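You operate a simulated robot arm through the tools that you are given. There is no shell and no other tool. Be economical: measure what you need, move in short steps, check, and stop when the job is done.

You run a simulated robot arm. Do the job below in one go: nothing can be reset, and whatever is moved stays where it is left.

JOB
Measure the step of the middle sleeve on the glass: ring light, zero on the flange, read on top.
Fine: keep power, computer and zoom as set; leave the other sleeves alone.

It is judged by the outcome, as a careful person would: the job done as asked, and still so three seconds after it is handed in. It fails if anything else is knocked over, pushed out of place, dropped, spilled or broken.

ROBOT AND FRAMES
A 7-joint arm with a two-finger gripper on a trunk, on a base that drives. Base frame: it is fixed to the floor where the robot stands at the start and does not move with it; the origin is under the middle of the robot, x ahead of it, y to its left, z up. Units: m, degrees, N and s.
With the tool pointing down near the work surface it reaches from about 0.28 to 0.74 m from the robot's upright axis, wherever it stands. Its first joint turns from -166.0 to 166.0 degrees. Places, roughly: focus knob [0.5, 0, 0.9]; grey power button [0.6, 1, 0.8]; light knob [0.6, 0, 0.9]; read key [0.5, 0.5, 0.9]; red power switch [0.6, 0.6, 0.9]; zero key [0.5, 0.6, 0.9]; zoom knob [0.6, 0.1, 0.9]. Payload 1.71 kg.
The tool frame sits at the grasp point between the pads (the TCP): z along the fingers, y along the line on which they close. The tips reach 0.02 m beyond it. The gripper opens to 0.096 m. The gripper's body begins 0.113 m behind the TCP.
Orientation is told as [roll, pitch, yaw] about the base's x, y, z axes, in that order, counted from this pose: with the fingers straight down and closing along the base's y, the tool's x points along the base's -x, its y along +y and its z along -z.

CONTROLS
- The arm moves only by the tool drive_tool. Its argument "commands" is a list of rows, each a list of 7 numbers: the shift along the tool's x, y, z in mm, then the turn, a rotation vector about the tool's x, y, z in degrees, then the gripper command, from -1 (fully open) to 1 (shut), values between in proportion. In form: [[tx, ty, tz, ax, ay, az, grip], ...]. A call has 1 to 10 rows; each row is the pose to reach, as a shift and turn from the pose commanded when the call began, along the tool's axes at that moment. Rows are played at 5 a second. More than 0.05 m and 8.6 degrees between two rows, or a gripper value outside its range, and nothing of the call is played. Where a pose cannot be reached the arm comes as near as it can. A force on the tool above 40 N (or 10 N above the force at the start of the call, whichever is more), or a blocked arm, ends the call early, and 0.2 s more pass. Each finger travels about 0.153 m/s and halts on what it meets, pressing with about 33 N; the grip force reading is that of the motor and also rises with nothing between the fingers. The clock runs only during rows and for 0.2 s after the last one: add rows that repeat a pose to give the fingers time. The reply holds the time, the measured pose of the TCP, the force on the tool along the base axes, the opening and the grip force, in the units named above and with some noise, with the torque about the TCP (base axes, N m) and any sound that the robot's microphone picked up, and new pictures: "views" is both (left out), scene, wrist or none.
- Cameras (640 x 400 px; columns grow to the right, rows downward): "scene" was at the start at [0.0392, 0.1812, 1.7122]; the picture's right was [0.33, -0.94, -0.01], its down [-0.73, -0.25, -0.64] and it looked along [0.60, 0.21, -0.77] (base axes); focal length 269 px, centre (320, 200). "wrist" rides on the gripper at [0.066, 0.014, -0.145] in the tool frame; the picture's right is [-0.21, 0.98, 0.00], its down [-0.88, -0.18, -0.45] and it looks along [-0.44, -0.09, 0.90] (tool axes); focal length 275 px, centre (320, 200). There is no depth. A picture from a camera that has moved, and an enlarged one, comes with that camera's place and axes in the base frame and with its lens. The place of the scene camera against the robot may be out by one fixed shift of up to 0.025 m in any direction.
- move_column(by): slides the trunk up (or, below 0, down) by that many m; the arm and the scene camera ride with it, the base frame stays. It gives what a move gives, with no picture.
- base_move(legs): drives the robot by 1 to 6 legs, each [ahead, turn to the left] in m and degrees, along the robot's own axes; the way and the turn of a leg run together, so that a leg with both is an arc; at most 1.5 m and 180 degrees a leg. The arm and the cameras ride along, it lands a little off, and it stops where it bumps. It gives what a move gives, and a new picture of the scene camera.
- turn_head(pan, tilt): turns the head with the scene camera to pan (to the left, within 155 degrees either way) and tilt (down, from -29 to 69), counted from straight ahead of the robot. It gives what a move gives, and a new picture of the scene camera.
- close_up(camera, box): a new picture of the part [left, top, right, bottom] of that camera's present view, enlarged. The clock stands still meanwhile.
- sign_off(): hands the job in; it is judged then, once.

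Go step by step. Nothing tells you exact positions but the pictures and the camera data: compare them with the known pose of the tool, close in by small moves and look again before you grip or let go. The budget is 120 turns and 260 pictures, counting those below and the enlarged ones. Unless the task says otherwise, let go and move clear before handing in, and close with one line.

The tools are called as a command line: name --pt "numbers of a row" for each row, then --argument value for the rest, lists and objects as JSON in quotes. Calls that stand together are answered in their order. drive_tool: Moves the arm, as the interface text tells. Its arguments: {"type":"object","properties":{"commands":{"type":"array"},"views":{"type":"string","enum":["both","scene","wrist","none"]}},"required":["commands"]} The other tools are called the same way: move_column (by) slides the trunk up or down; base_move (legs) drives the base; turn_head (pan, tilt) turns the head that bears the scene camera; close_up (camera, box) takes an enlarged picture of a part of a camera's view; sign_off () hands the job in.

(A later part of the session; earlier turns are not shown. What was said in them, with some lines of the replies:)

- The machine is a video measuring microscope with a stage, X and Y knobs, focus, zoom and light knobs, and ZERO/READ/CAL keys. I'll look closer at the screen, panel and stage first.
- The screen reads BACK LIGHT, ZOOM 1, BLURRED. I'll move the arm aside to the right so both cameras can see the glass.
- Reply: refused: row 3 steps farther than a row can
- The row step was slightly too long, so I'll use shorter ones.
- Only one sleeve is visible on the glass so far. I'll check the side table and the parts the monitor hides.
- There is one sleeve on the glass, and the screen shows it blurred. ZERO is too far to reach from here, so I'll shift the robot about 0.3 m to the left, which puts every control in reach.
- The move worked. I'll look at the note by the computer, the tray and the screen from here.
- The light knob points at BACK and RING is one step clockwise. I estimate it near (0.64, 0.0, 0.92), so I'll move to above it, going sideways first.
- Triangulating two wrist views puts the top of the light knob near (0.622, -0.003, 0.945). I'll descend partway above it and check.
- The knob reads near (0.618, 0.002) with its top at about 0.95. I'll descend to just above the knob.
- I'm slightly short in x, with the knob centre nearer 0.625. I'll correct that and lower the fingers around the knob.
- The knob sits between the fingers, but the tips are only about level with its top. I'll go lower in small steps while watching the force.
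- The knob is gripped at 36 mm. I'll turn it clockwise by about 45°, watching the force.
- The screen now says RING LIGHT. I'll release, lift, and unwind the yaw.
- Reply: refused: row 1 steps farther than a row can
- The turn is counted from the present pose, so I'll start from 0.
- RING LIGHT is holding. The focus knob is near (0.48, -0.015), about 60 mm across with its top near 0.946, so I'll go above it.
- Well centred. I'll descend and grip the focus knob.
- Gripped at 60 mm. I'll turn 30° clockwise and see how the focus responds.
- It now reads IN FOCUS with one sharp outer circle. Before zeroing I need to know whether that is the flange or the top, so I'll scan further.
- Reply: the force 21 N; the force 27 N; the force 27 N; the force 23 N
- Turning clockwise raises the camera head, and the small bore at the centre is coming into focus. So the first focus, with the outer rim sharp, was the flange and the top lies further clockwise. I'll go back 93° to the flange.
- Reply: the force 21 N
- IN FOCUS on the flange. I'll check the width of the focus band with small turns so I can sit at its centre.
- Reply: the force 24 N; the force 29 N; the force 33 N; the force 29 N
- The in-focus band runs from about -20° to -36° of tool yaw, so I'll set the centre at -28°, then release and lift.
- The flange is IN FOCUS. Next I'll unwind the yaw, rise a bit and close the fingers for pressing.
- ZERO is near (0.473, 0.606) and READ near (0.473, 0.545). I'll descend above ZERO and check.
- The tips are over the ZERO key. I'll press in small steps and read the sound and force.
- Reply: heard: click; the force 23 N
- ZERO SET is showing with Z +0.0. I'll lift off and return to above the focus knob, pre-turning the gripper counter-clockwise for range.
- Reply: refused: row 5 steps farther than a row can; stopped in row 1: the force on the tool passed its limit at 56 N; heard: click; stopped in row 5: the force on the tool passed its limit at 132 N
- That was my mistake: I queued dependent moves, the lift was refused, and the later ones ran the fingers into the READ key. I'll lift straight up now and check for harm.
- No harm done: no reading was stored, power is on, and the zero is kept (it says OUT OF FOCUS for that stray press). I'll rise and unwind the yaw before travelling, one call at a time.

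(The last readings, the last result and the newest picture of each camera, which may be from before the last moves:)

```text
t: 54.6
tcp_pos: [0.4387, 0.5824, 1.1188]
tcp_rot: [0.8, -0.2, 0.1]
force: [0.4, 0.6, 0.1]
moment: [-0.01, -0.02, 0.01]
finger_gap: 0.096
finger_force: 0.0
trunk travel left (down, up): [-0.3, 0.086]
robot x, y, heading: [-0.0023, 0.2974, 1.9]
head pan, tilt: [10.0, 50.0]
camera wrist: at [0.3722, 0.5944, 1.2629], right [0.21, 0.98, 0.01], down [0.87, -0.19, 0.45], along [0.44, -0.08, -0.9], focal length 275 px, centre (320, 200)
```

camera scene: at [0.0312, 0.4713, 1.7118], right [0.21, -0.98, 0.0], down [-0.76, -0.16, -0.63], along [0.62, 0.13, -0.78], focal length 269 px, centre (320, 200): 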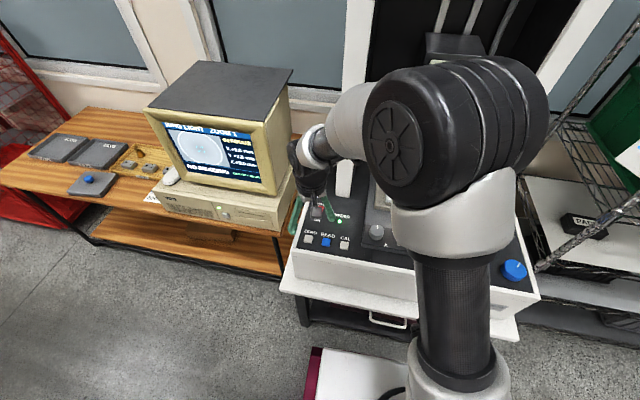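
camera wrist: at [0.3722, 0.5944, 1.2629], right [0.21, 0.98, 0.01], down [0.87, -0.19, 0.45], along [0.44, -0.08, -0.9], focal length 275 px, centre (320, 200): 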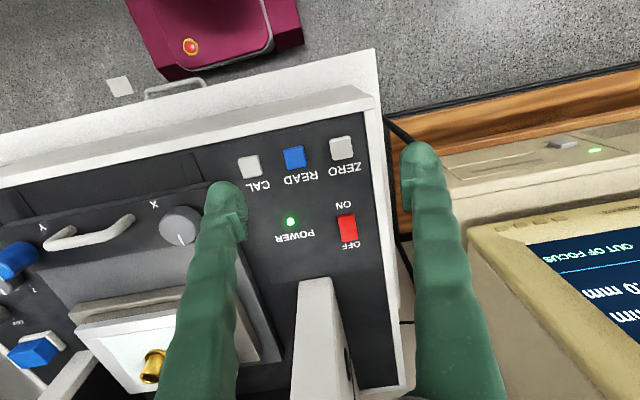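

drive_tool --pt "0 -46 0 0.8 0 0 -1" --pt "0 -92 0 0.8 0 0 -1" --pt "0 -138 0 0.8 0 0 -1" --pt "0 -184 0 0.8 0 0 -1" --pt "0 -230 0 0.8 0 0 -1" --pt "0 -276 0 0.8 0 0 -1" --pt "-10 -320 0 0.8 0 0 -1" --pt "-20 -364 0 0.8 0 0 -1" --pt "-30 -408 0 0.8 0 0 -1" --pt "-40 -450 0 0.8 0 0 -1" --views "none"

```text
t: 56.8
tcp_pos: [0.4782, 0.1311, 1.1157]
tcp_rot: [0.0, -0.3, 0.1]
force: [0.8, -0.4, 0.2]
moment: [0.02, 0.02, 0.0]
finger_gap: 0.0961
finger_force: 0.0
trunk travel left (down, up): [-0.3, 0.086]
robot x, y, heading: [-0.0054, 0.3038, 1.9]
head pan, tilt: [10.0, 50.0]
```

drive_tool --pt "-4 -45 0 0 0 -8 -1" --pt "-4 -90 0 0 0 -16 -1" --pt "-4 -135 0 0 0 -24 -1" --pt "-4 -145 15 0 0 -32 -1" --pt "-4 -145 35 0 0 -40 -1" --pt "-4 -145 55 0 0 -48 -1" --pt "-4 -145 75 0 0 -56 -1" --pt "-4 -145 75 0 0 -60 -1" --pt "-4 -145 75 0 0 -60 -1" --views "both"

close_up --camera "wrist" --box '[200, 60, 440, 260]'

```text
t: 58.8
tcp_pos: [0.4838, -0.013, 1.0383]
tcp_rot: [-0.2, 0.0, 60.2]
force: [-0.1, -1.1, 0.7]
moment: [-0.01, 0.01, 0.01]
finger_gap: 0.0962
finger_force: 0.2
trunk travel left (down, up): [-0.3, 0.086]
robot x, y, heading: [-0.0066, 0.3013, 1.9]
head pan, tilt: [10.0, 50.0]
camera scene: at [0.032, 0.472, 1.7117], right [0.21, -0.98, 0.0], down [-0.76, -0.16, -0.63], along [0.62, 0.13, -0.78], focal length 269 px, centre (320, 200)
camera wrist: at [0.4385, -0.063, 1.1824], right [-0.75, 0.67, 0.0], down [0.59, 0.67, 0.45], along [0.3, 0.33, -0.89], focal length 275 px, centre (320, 200)
```

scene: 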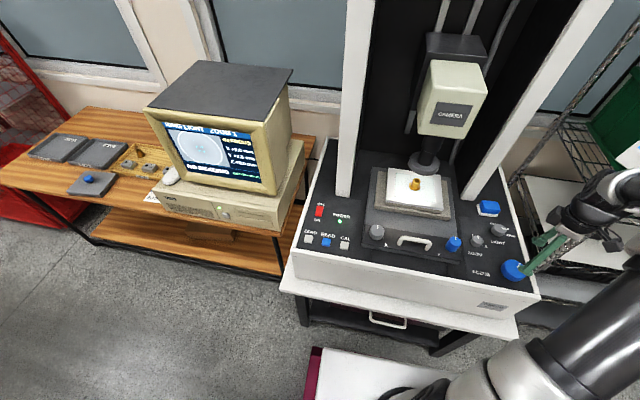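
wrist: 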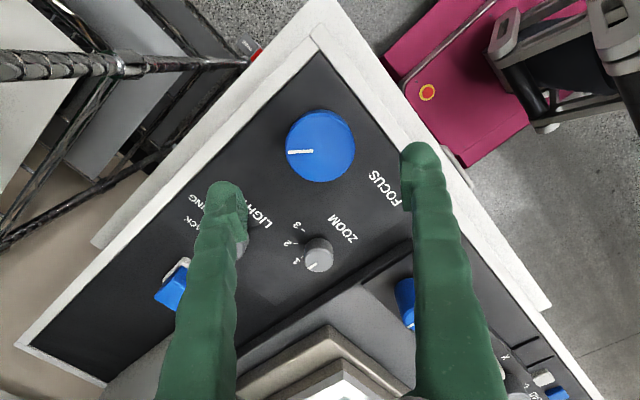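

```text
2.00 times, centred on (320, 160) of wrist
camera zoom: at [0.4385, -0.063, 1.1824], right [-0.75, 0.67, 0.0], down [0.59, 0.67, 0.45], along [0.3, 0.33, -0.89], focal length 551 px, centre (320, 280)
```

zoom: 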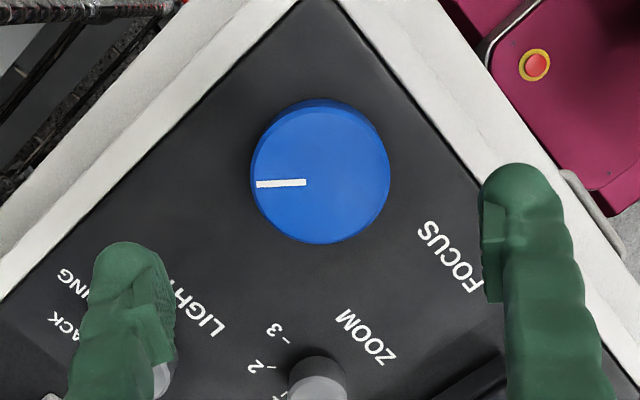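

At this yaw one finger would come near the front rim, so I'll use about +30° yaw instead and then descend and grip.

drive_tool --pt "0 0 0 0 0 8 -1" --pt "0 0 0 0 0 16 -1" --pt "0 0 0 0 0 24 -1" --pt "0 0 15 0 0 30 -0.8" --pt "0 0 45 0 0 30 -0.8" --pt "0 0 70 0 0 30 -0.8" --pt "0 0 87 0 0 30 -0.8" --pt "0 0 87 0 0 30 -0.3" --pt "0 0 87 0 0 30 0" --pt "0 0 87 0 0 30 0" --views "wrist"

close_up --camera "scene" --box '[150, 110, 270, 190]'

```text
t: 61.0
tcp_pos: [0.4838, -0.0147, 0.9523]
tcp_rot: [-0.2, -0.2, 30.1]
force: [3.4, -5.9, -2.1]
moment: [-0.15, -0.2, 0.01]
finger_gap: 0.0601
finger_force: 35.6
trunk travel left (down, up): [-0.3, 0.086]
robot x, y, heading: [-0.0029, 0.3008, 2.0]
head pan, tilt: [10.0, 50.0]
camera wrist: at [0.4189, -0.0347, 1.0958], right [-0.31, 0.95, 0.0], down [0.85, 0.28, 0.45], along [0.43, 0.14, -0.89], focal length 275 px, centre (320, 200)
```

wrist: 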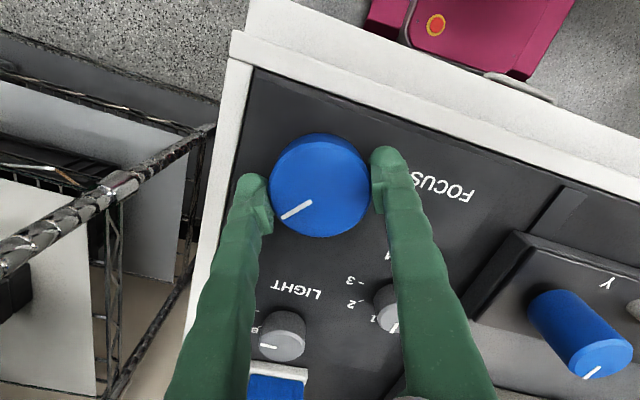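

```text
5.00 times, centred on (210, 150) of scene
camera zoom: at [0.0324, 0.4711, 1.7118], right [0.21, -0.98, 0.0], down [-0.76, -0.16, -0.63], along [0.62, 0.13, -0.78], focal length 1347 px, centre (870, 450)
```

zoom: 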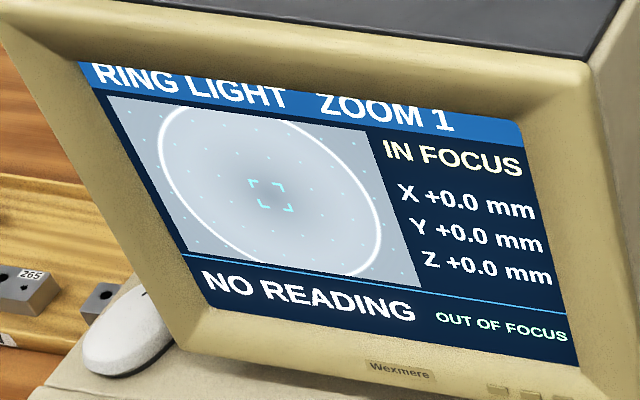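

Gripped. I'll turn clockwise 80° towards the top focus.

drive_tool --pt "0 0 0 0 0 8 0" --pt "0 0 0 0 0 16 0" --pt "0 0 0 0 0 24 0" --pt "0 0 0 0 0 32 0" --pt "0 0 0 0 0 40 0" --pt "0 0 0 0 0 48 0" --pt "0 0 0 0 0 56 0" --pt "0 0 0 0 0 64 0" --pt "0 0 0 0 0 72 0" --pt "0 0 0 0 0 80 0" --views "none"

close_up --camera "scene" --box '[150, 110, 270, 190]'

```text
t: 63.2
tcp_pos: [0.4833, -0.0142, 0.9522]
tcp_rot: [0.2, -0.5, -50.1]
force: [-1.7, -10.8, 21.6]
moment: [-0.43, 0.31, 0.04]
finger_gap: 0.0603
finger_force: 34.7
trunk travel left (down, up): [-0.3, 0.086]
robot x, y, heading: [-0.001, 0.2998, 2.2]
head pan, tilt: [10.0, 50.0]
```

```text
5.00 times, centred on (210, 150) of scene
camera zoom: at [0.03, 0.4716, 1.7118], right [0.21, -0.98, 0.0], down [-0.76, -0.16, -0.63], along [0.62, 0.13, -0.78], focal length 1347 px, centre (870, 450)
```

zoom: 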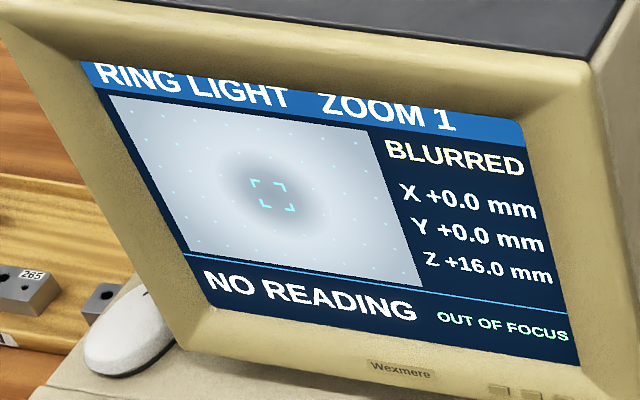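

Z reads +16.0 mm, which is 0.2 mm per degree. I'll continue clockwise.

drive_tool --pt "0 0 0 0 0 8 0" --pt "0 0 0 0 0 16 0" --pt "0 0 0 0 0 24 0" --pt "0 0 0 0 0 30 0" --pt "0 0 0 0 0 30 0" --views "none"

close_up --camera "scene" --box '[150, 110, 270, 190]'

```text
t: 64.4
tcp_pos: [0.4836, -0.0136, 0.9523]
tcp_rot: [0.4, -0.2, -80.0]
force: [2.5, -12.3, 22.8]
moment: [0.08, 0.01, -0.02]
finger_gap: 0.0603
finger_force: 35.2
trunk travel left (down, up): [-0.3, 0.086]
robot x, y, heading: [-0.0026, 0.3024, 2.2]
head pan, tilt: [10.0, 50.0]
```

```text
5.00 times, centred on (210, 150) of scene
camera zoom: at [0.0304, 0.4716, 1.7118], right [0.21, -0.98, 0.0], down [-0.76, -0.16, -0.63], along [0.62, 0.13, -0.78], focal length 1347 px, centre (870, 450)
```

zoom: 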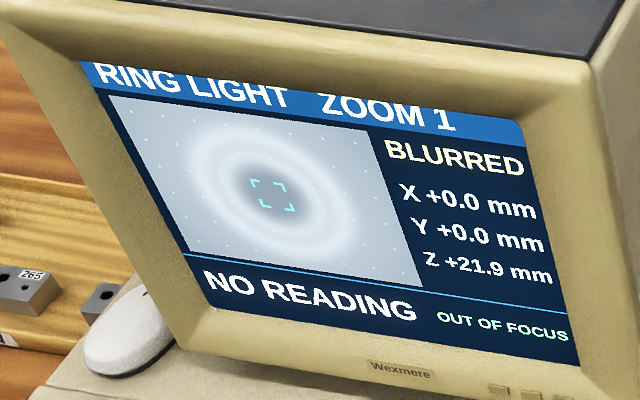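

drive_tool --pt "0 0 0 0 0 8 0" --pt "0 0 0 0 0 15 0" --pt "0 0 0 0 0 15 0" --views "none"

close_up --camera "scene" --box '[150, 110, 270, 190]'

```text
t: 65.2
tcp_pos: [0.4834, -0.0145, 0.9532]
tcp_rot: [0.4, -0.1, -95.0]
force: [6.2, -11.2, 19.9]
moment: [-0.26, -0.15, -0.02]
finger_gap: 0.0603
finger_force: 35.3
trunk travel left (down, up): [-0.3, 0.086]
robot x, y, heading: [-0.0051, 0.3043, 1.7]
head pan, tilt: [10.0, 50.0]
```

```text
5.00 times, centred on (210, 150) of scene
camera zoom: at [0.031, 0.4716, 1.7118], right [0.21, -0.98, 0.0], down [-0.76, -0.16, -0.63], along [0.62, 0.13, -0.78], focal length 1347 px, centre (870, 450)
```

zoom: 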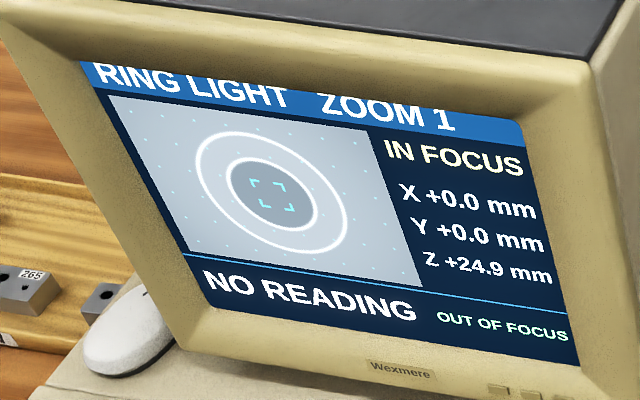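

The top rim is IN FOCUS at Z +24.9. I'll find this band's edges as well so I can centre it.

drive_tool --pt "0 0 0 0 0 5 0" --pt "0 0 0 0 0 5 0" --views "none"

close_up --camera "scene" --box '[150, 110, 270, 190]'

drive_tool --pt "0 0 0 0 0 4 0" --pt "0 0 0 0 0 4 0" --views "none"

close_up --camera "scene" --box '[150, 110, 270, 190]'

drive_tool --pt "0 0 0 0 0 4 0" --pt "0 0 0 0 0 4 0" --views "none"

close_up --camera "scene" --box '[150, 110, 270, 190]'

```text
t: 65.8
tcp_pos: [0.4845, -0.0143, 0.9521]
tcp_rot: [0.4, 0.1, -100.0]
force: [9.1, -12.5, 23.3]
moment: [0.16, -0.12, -0.01]
finger_gap: 0.06
finger_force: 34.3
trunk travel left (down, up): [-0.3, 0.086]
robot x, y, heading: [-0.0063, 0.3021, 1.8]
head pan, tilt: [10.0, 50.0]
```

```text
5.00 times, centred on (210, 150) of scene
camera zoom: at [0.0313, 0.4715, 1.7118], right [0.21, -0.98, 0.0], down [-0.76, -0.16, -0.63], along [0.62, 0.13, -0.78], focal length 1347 px, centre (870, 450)
```

zoom: 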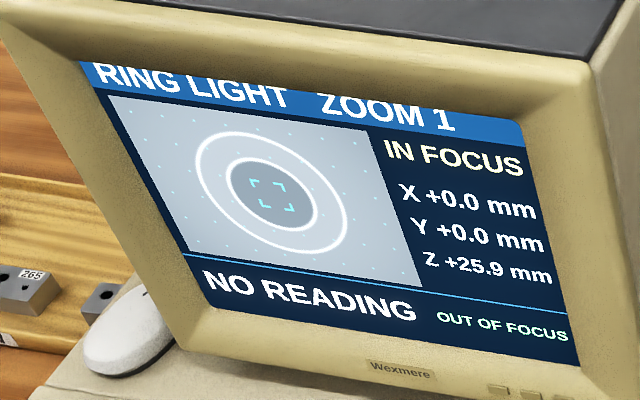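

```text
t: 66.4
tcp_pos: [0.4839, -0.0145, 0.9531]
tcp_rot: [0.3, 0.1, -104.0]
force: [11.1, -14.2, 20.2]
moment: [-0.07, -0.2, 0.01]
finger_gap: 0.0601
finger_force: 34.9
trunk travel left (down, up): [-0.3, 0.086]
robot x, y, heading: [-0.0027, 0.3035, 2.1]
head pan, tilt: [10.0, 50.0]
```

```text
5.00 times, centred on (210, 150) of scene
camera zoom: at [0.0317, 0.4713, 1.7118], right [0.21, -0.98, 0.0], down [-0.76, -0.16, -0.63], along [0.62, 0.13, -0.78], focal length 1347 px, centre (870, 450)
```

zoom: 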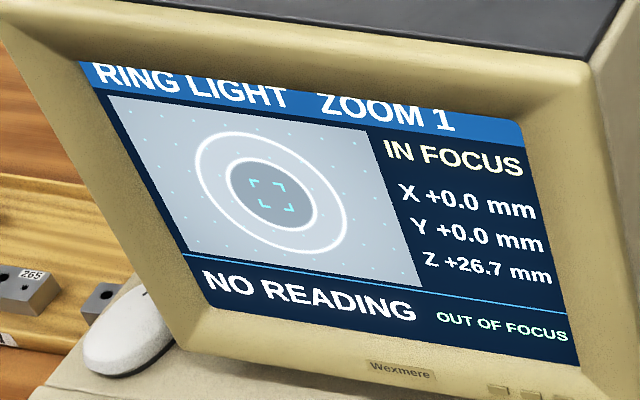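

```text
t: 67.0
tcp_pos: [0.4834, -0.0145, 0.9528]
tcp_rot: [0.3, 0.1, -107.9]
force: [9.9, -13.5, 20.5]
moment: [-0.13, 0.02, 0.0]
finger_gap: 0.06
finger_force: 34.8
trunk travel left (down, up): [-0.3, 0.086]
robot x, y, heading: [-0.0076, 0.3055, 2.1]
head pan, tilt: [10.0, 50.0]
```

```text
5.00 times, centred on (210, 150) of scene
camera zoom: at [0.0315, 0.4712, 1.7118], right [0.21, -0.98, 0.0], down [-0.76, -0.16, -0.63], along [0.62, 0.13, -0.78], focal length 1347 px, centre (870, 450)
```

zoom: 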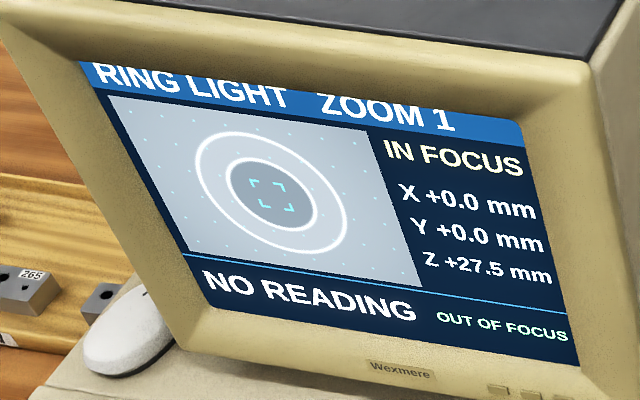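

drive_tool --pt "0 0 0 0 0 3 0" --pt "0 0 0 0 0 3 0" --views "none"

close_up --camera "scene" --box '[150, 110, 270, 190]'

drive_tool --pt "0 0 0 0 0 -8 0" --pt "0 0 0 0 0 -16 0" --pt "0 0 0 0 0 -18 0" --pt "0 0 0 0 0 -18 0" --views "none"

close_up --camera "scene" --box '[150, 110, 270, 190]'

```text
t: 67.6
tcp_pos: [0.4827, -0.0139, 0.9519]
tcp_rot: [0.3, 0.1, -110.9]
force: [8.9, -13.0, 24.8]
moment: [0.1, 0.0, 0.04]
finger_gap: 0.06
finger_force: 35.3
trunk travel left (down, up): [-0.3, 0.086]
robot x, y, heading: [-0.0038, 0.3013, 2.1]
head pan, tilt: [10.0, 50.0]
```

```text
5.00 times, centred on (210, 150) of scene
camera zoom: at [0.0309, 0.4715, 1.7118], right [0.21, -0.98, 0.0], down [-0.76, -0.16, -0.63], along [0.62, 0.13, -0.78], focal length 1347 px, centre (870, 450)
```

zoom: 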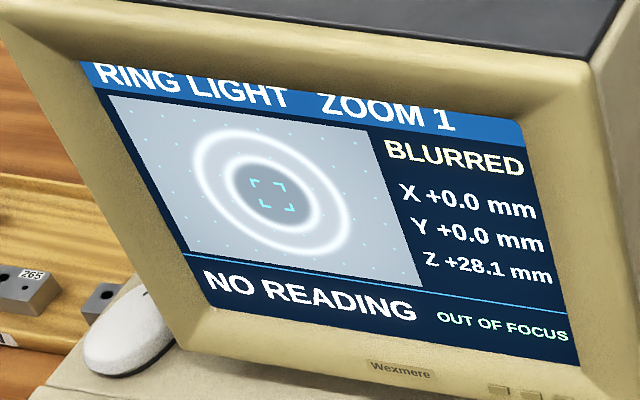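

```text
t: 68.6
tcp_pos: [0.4833, -0.0133, 0.9528]
tcp_rot: [0.2, -0.1, -92.8]
force: [3.1, -14.3, 26.0]
moment: [0.04, 0.01, 0.03]
finger_gap: 0.06
finger_force: 34.9
trunk travel left (down, up): [-0.3, 0.086]
robot x, y, heading: [-0.003, 0.3003, 2.2]
head pan, tilt: [10.0, 50.0]
```

```text
5.00 times, centred on (210, 150) of scene
camera zoom: at [0.0302, 0.4714, 1.7118], right [0.21, -0.98, 0.0], down [-0.76, -0.16, -0.63], along [0.62, 0.13, -0.78], focal length 1347 px, centre (870, 450)
```

zoom: 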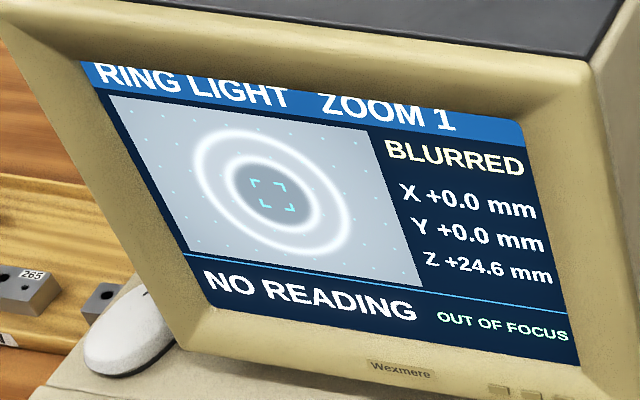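

The band runs from about 24.75 to 27.8 mm, so its centre is about 26.3. I'll set that, then release and lift.

drive_tool --pt "0 0 0 0 0 5 0" --pt "0 0 0 0 0 9 0" --pt "0 0 0 0 0 9 0" --pt "0 0 0 0 0 9 -0.3" --pt "0 0 0 0 0 9 -0.8" --pt "0 0 -20 0 0 9 -0.8" --pt "0 0 -60 0 0 9 -0.8" --pt "0 0 -105 0 0 9 -0.8" --pt "0 0 -150 0 0 9 -0.8" --views "none"

close_up --camera "scene" --box '[150, 110, 270, 190]'

```text
t: 70.6
tcp_pos: [0.4826, -0.0132, 1.1028]
tcp_rot: [0.2, 0.0, -101.9]
force: [-0.6, 0.3, 0.4]
moment: [0.0, -0.03, -0.02]
finger_gap: 0.0864
finger_force: 0.0
trunk travel left (down, up): [-0.3, 0.086]
robot x, y, heading: [-0.0062, 0.3005, 2.0]
head pan, tilt: [10.0, 50.0]
```

```text
5.00 times, centred on (210, 150) of scene
camera zoom: at [0.0311, 0.4726, 1.7117], right [0.21, -0.98, 0.0], down [-0.76, -0.16, -0.63], along [0.62, 0.13, -0.78], focal length 1347 px, centre (870, 450)
```

zoom: 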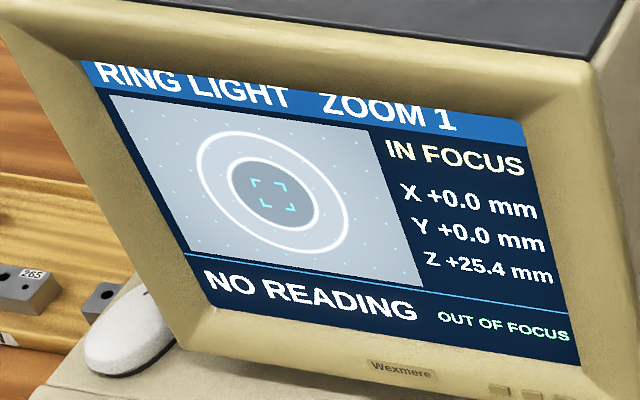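

Releasing nudged the knob to 25.4 mm. It is still in focus but off-centre, so I'll re-grip at a more relaxed wrist angle and correct to about 26.3. First I unwind to -28°.

drive_tool --pt "0 0 0 0 0 -8 -1" --pt "0 0 0 0 0 -16 -1" --pt "0 0 0 0 0 -24 -1" --pt "0 0 0 0 0 -32 -1" --pt "0 0 10 0 0 -40 -1" --pt "0 0 20 0 0 -48 -1" --pt "0 0 40 0 0 -56 -1" --pt "0 0 60 0 0 -64 -1" --pt "0 0 80 0 0 -72 -1" --pt "0 0 80 0 0 -78 -1" --views "wrist"

```text
t: 72.8
tcp_pos: [0.4838, -0.0131, 1.0223]
tcp_rot: [0.0, -0.3, -23.8]
force: [-0.3, 0.0, 0.1]
moment: [0.0, -0.02, 0.02]
finger_gap: 0.0959
finger_force: 0.1
trunk travel left (down, up): [-0.3, 0.086]
robot x, y, heading: [-0.0082, 0.2993, 2.0]
head pan, tilt: [10.0, 50.0]
camera wrist: at [0.4291, 0.0263, 1.1654], right [0.58, 0.81, 0.0], down [0.73, -0.52, 0.45], along [0.37, -0.26, -0.89], focal length 275 px, centre (320, 200)
```

wrist: 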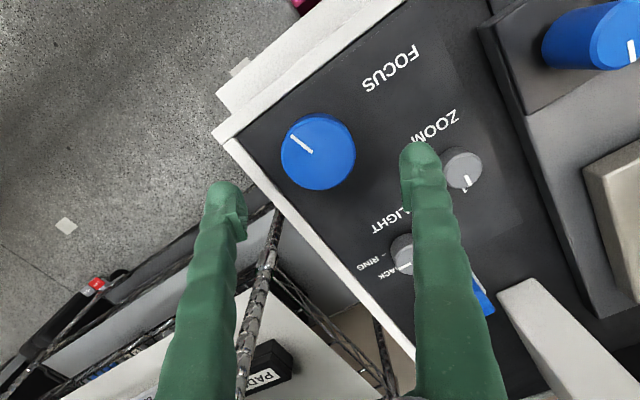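

drive_tool --pt "0 0 30 0 0 0 -1" --pt "0 0 60 0 0 0 -1" --pt "0 0 71 0 0 0 -0.8" --pt "0 0 71 0 0 0 -0.3" --pt "0 0 71 0 0 0 -0.2" --pt "0 0 71 0 0 0 -0.2" --views "none"

close_up --camera "scene" --box '[150, 110, 270, 190]'

```text
t: 74.2
tcp_pos: [0.4827, -0.0142, 0.9507]
tcp_rot: [0.0, -0.2, -24.0]
force: [-5.8, -10.4, -1.8]
moment: [-0.23, -0.05, 0.05]
finger_gap: 0.0604
finger_force: 35.2
trunk travel left (down, up): [-0.3, 0.086]
robot x, y, heading: [-0.0044, 0.2987, 1.9]
head pan, tilt: [10.0, 50.0]
```

```text
5.00 times, centred on (210, 150) of scene
camera zoom: at [0.0311, 0.4706, 1.7118], right [0.21, -0.98, 0.0], down [-0.76, -0.16, -0.63], along [0.62, 0.13, -0.78], focal length 1347 px, centre (870, 450)
```

zoom: 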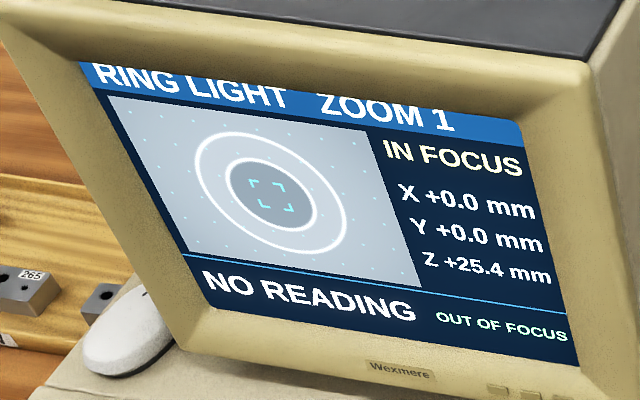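

drive_tool --pt "0 -0.8 0 0 0 4.8 -0.2" --pt "0 -0.8 0 0 0 4.8 -0.2" --pt "0 -0.8 0 0 0 4.8 -0.3" --pt "0 -0.8 0 0 0 4.8 -0.5" --pt "0 -0.8 0 0 0 4.8 -0.9" --pt "0 -0.8 -30 0 0 4.8 -0.9" --pt "0 -0.8 -70 0 0 4.8 -0.9" --pt "0 -0.8 -115 0 0 4.8 -0.9" --pt "0 -0.8 -150 0 0 4.8 -0.9" --views "none"

close_up --camera "scene" --box '[150, 110, 270, 190]'

```text
t: 76.2
tcp_pos: [0.4837, -0.0094, 1.1011]
tcp_rot: [0.1, -0.4, -28.7]
force: [0.2, -0.6, 0.2]
moment: [0.03, 0.0, 0.0]
finger_gap: 0.0913
finger_force: 0.1
trunk travel left (down, up): [-0.3, 0.086]
robot x, y, heading: [-0.0019, 0.2983, 2.1]
head pan, tilt: [10.0, 50.0]
```

```text
5.00 times, centred on (210, 150) of scene
camera zoom: at [0.0312, 0.4724, 1.7117], right [0.21, -0.98, 0.0], down [-0.76, -0.16, -0.63], along [0.62, 0.13, -0.78], focal length 1347 px, centre (870, 450)
```

zoom: 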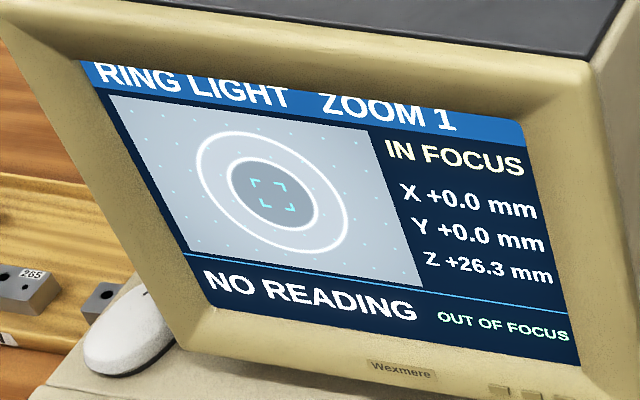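

Z is +26.3 and in focus at the band centre. Next I unwind the yaw, close the fingers and head for READ near (0.468, 0.545).

drive_tool --pt "0 0 -10 0 0 -8 0" --pt "0 0 -20 0 0 -16 1" --pt "0 0 -20 0 0 -24 1" --pt "0 0 -20 0 0 -28.7 1" --views "none"

```text
t: 77.2
tcp_pos: [0.4832, -0.0121, 1.1203]
tcp_rot: [0.0, -0.3, 0.1]
force: [-0.3, 0.6, -0.1]
moment: [0.0, -0.02, -0.01]
finger_gap: 0.0001
finger_force: 29.2
trunk travel left (down, up): [-0.3, 0.086]
robot x, y, heading: [-0.0051, 0.3018, 1.9]
head pan, tilt: [10.0, 50.0]
```

drive_tool --pt "5 48 0 0 0 0 1" --pt "10 97 0 0 0 0 1" --pt "15 146 0 0 0 0 1" --pt "15 195 0 0 0 0 1" --pt "15 244 0 0 0 0 1" --pt "15 293 0 0 0 0 1" --pt "15 342 0 0 0 0 1" --pt "15 391 0 0 0 0 1" --pt "15 440 0 0 0 0 1" --pt "15 489 0 0 0 0 1" --views "none"

```text
t: 79.4
tcp_pos: [0.4685, 0.4772, 1.122]
tcp_rot: [-0.1, -0.2, 0.1]
force: [0.8, -0.8, -0.5]
moment: [-0.01, -0.01, -0.02]
finger_gap: 0.0
finger_force: 29.6
trunk travel left (down, up): [-0.3, 0.086]
robot x, y, heading: [-0.0061, 0.2974, 2.1]
head pan, tilt: [10.0, 50.0]
```

drive_tool --pt "0 40 0 0 0 0 1" --pt "0 69 30 0 0 0 1" --pt "0 69 75 0 0 0 1" --pt "0 69 120 0 0 0 1" --pt "0 69 158 0 0 0 1" --pt "0 69 158 0 0 0 1" --views "wrist"

close_up --camera "scene" --box '[290, 210, 350, 255]'

```text
t: 80.8
tcp_pos: [0.4704, 0.542, 0.9604]
tcp_rot: [0.0, -0.3, 0.0]
force: [0.0, 0.1, -0.2]
moment: [0.01, -0.01, 0.01]
finger_gap: 0.0
finger_force: 29.8
trunk travel left (down, up): [-0.3, 0.086]
robot x, y, heading: [-0.0077, 0.2998, 1.9]
head pan, tilt: [10.0, 50.0]
camera wrist: at [0.4034, 0.5558, 1.1054], right [0.21, 0.98, 0.0], down [0.87, -0.18, 0.45], along [0.44, -0.09, -0.89], focal length 275 px, centre (320, 200)
```

wrist: 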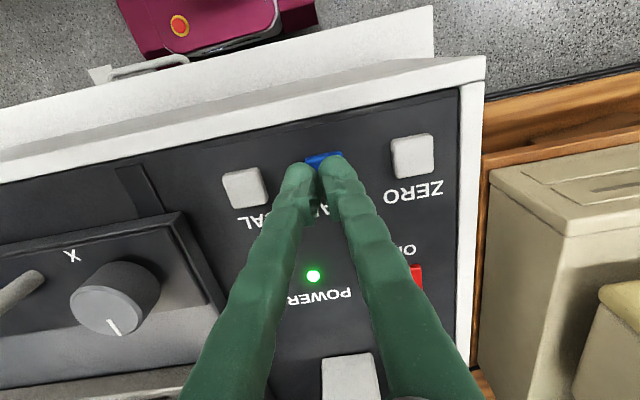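

```text
8.89 times, centred on (320, 232) of scene
camera zoom: at [0.0314, 0.4719, 1.7118], right [0.21, -0.98, 0.0], down [-0.76, -0.16, -0.63], along [0.62, 0.13, -0.78], focal length 2394 px, centre (320, -89)
```

zoom: 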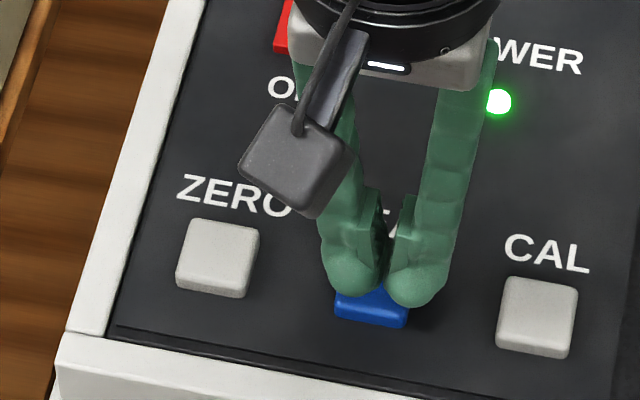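

Slightly to the right of the key, so I'll correct by 3 mm, press, and lift clear.

drive_tool --pt "2 3 7 0 0 0 1" --pt "2 3 12 0 0 0 1" --pt "2 3 15 0 0 0 1" --pt "2 3 18 0 0 0 1" --pt "2 3 5 0 0 0 1" --pt "2 3 -25 0 0 0 1" --views "none"

close_up --camera "scene" --box '[150, 110, 270, 190]'

```text
t: 82.2
tcp_pos: [0.4686, 0.5487, 0.9886]
tcp_rot: [0.0, -0.3, 0.0]
force: [0.3, -0.2, 0.4]
moment: [0.01, -0.02, 0.01]
finger_gap: 0.0
finger_force: 29.4
trunk travel left (down, up): [-0.3, 0.086]
robot x, y, heading: [-0.0039, 0.3009, 2.1]
head pan, tilt: [10.0, 50.0]
heard: click
```

```text
5.00 times, centred on (210, 150) of scene
camera zoom: at [0.0311, 0.4719, 1.7118], right [0.21, -0.98, 0.0], down [-0.76, -0.16, -0.63], along [0.62, 0.13, -0.78], focal length 1347 px, centre (870, 450)
```

zoom: 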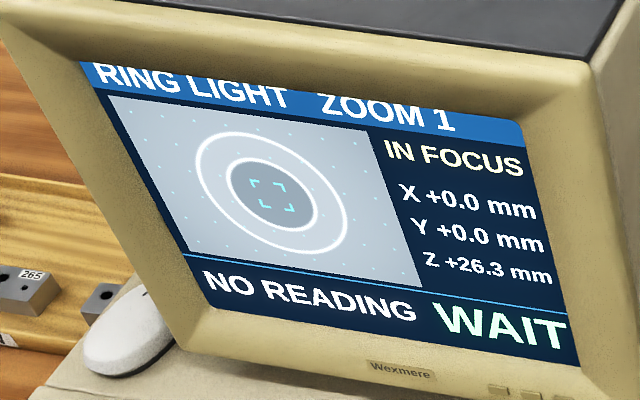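

The screen says WAIT. I'll hold still for a moment and let it finish.

drive_tool --pt "0 0 0 0 0 0 1" --pt "0 0 0 0 0 0 1" --pt "0 0 0 0 0 0 1" --pt "0 0 0 0 0 0 1" --pt "0 0 0 0 0 0 1" --pt "0 0 0 0 0 0 1" --views "none"

close_up --camera "scene" --box '[150, 110, 270, 190]'

```text
t: 83.6
tcp_pos: [0.4684, 0.5501, 0.9881]
tcp_rot: [0.0, -0.4, 0.0]
force: [0.0, -0.4, -0.3]
moment: [-0.01, 0.0, 0.04]
finger_gap: 0.0001
finger_force: 29.9
trunk travel left (down, up): [-0.3, 0.086]
robot x, y, heading: [-0.0097, 0.3, 1.8]
head pan, tilt: [10.0, 50.0]
```

```text
5.00 times, centred on (210, 150) of scene
camera zoom: at [0.0318, 0.4721, 1.7117], right [0.21, -0.98, 0.0], down [-0.76, -0.16, -0.63], along [0.62, 0.13, -0.78], focal length 1347 px, centre (870, 450)
```

zoom: 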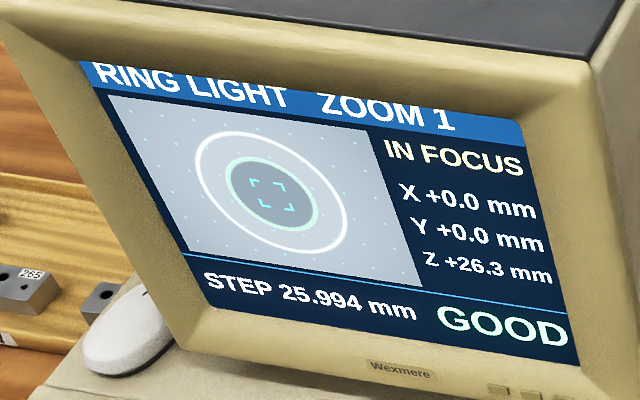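

The reading is taken: STEP 25.994 mm, GOOD. I'll raise the arm clear and check the scene once more.

drive_tool --pt "0 0 -45 0 0 0 0" --pt "0 0 -90 0 0 0 -0.5" --pt "30 -10 -125 0 0 0 -0.5" --pt "50 -40 -150 0 0 0 -0.5" --pt "50 -40 -150 0 0 0 -0.5" --views "both"

close_up --camera "scene" --box '[150, 110, 270, 190]'

```text
t: 84.8
tcp_pos: [0.4167, 0.5112, 1.1384]
tcp_rot: [0.1, -0.2, 0.0]
force: [-0.1, -0.6, 0.1]
moment: [-0.03, -0.01, 0.01]
finger_gap: 0.0719
finger_force: 0.1
trunk travel left (down, up): [-0.3, 0.086]
robot x, y, heading: [-0.008, 0.3053, 1.7]
head pan, tilt: [10.0, 50.0]
camera scene: at [0.0318, 0.4728, 1.7116], right [0.21, -0.98, 0.0], down [-0.76, -0.16, -0.63], along [0.62, 0.13, -0.78], focal length 269 px, centre (320, 200)
camera wrist: at [0.3501, 0.5251, 1.2818], right [0.21, 0.98, 0.0], down [0.87, -0.18, 0.45], along [0.44, -0.09, -0.89], focal length 275 px, centre (320, 200)
```

scene: 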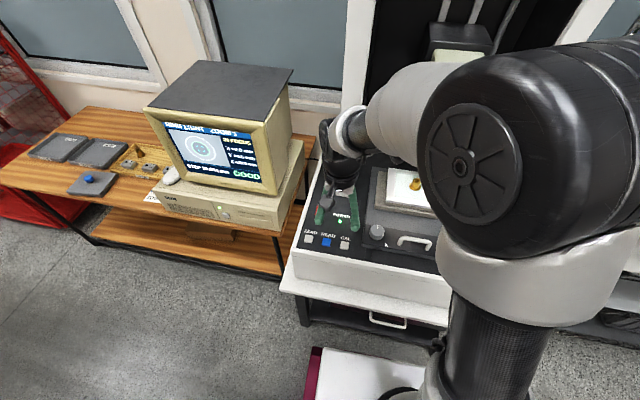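
wrist: 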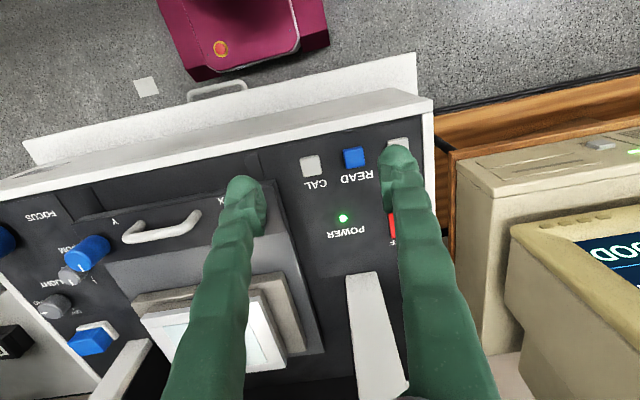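

```text
5.00 times, centred on (210, 150) of scene
camera zoom: at [0.0318, 0.4728, 1.7116], right [0.21, -0.98, 0.0], down [-0.76, -0.16, -0.63], along [0.62, 0.13, -0.78], focal length 1347 px, centre (870, 450)
```

zoom: 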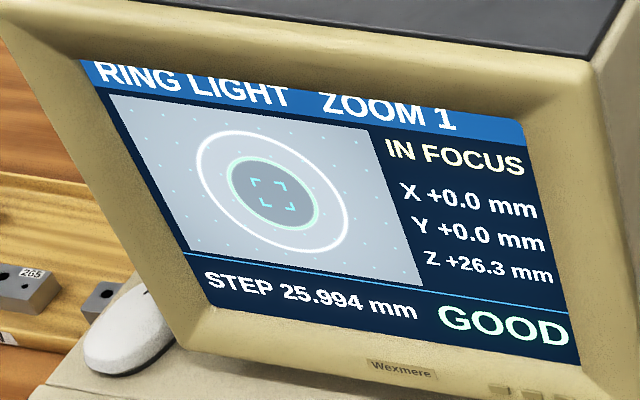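

The reading stands, power and zoom are unchanged, the sleeves are untouched and the arm is clear. I'm handing in.

sign_off

```text
The job is handed in.
```

The step of the sleeve on the glass reads 25.994 mm (GOOD), taken under ring light, zeroed on the flange and read on top; on the way the fingers hit READ once by accident, which stored nothing and left the zero unchanged.
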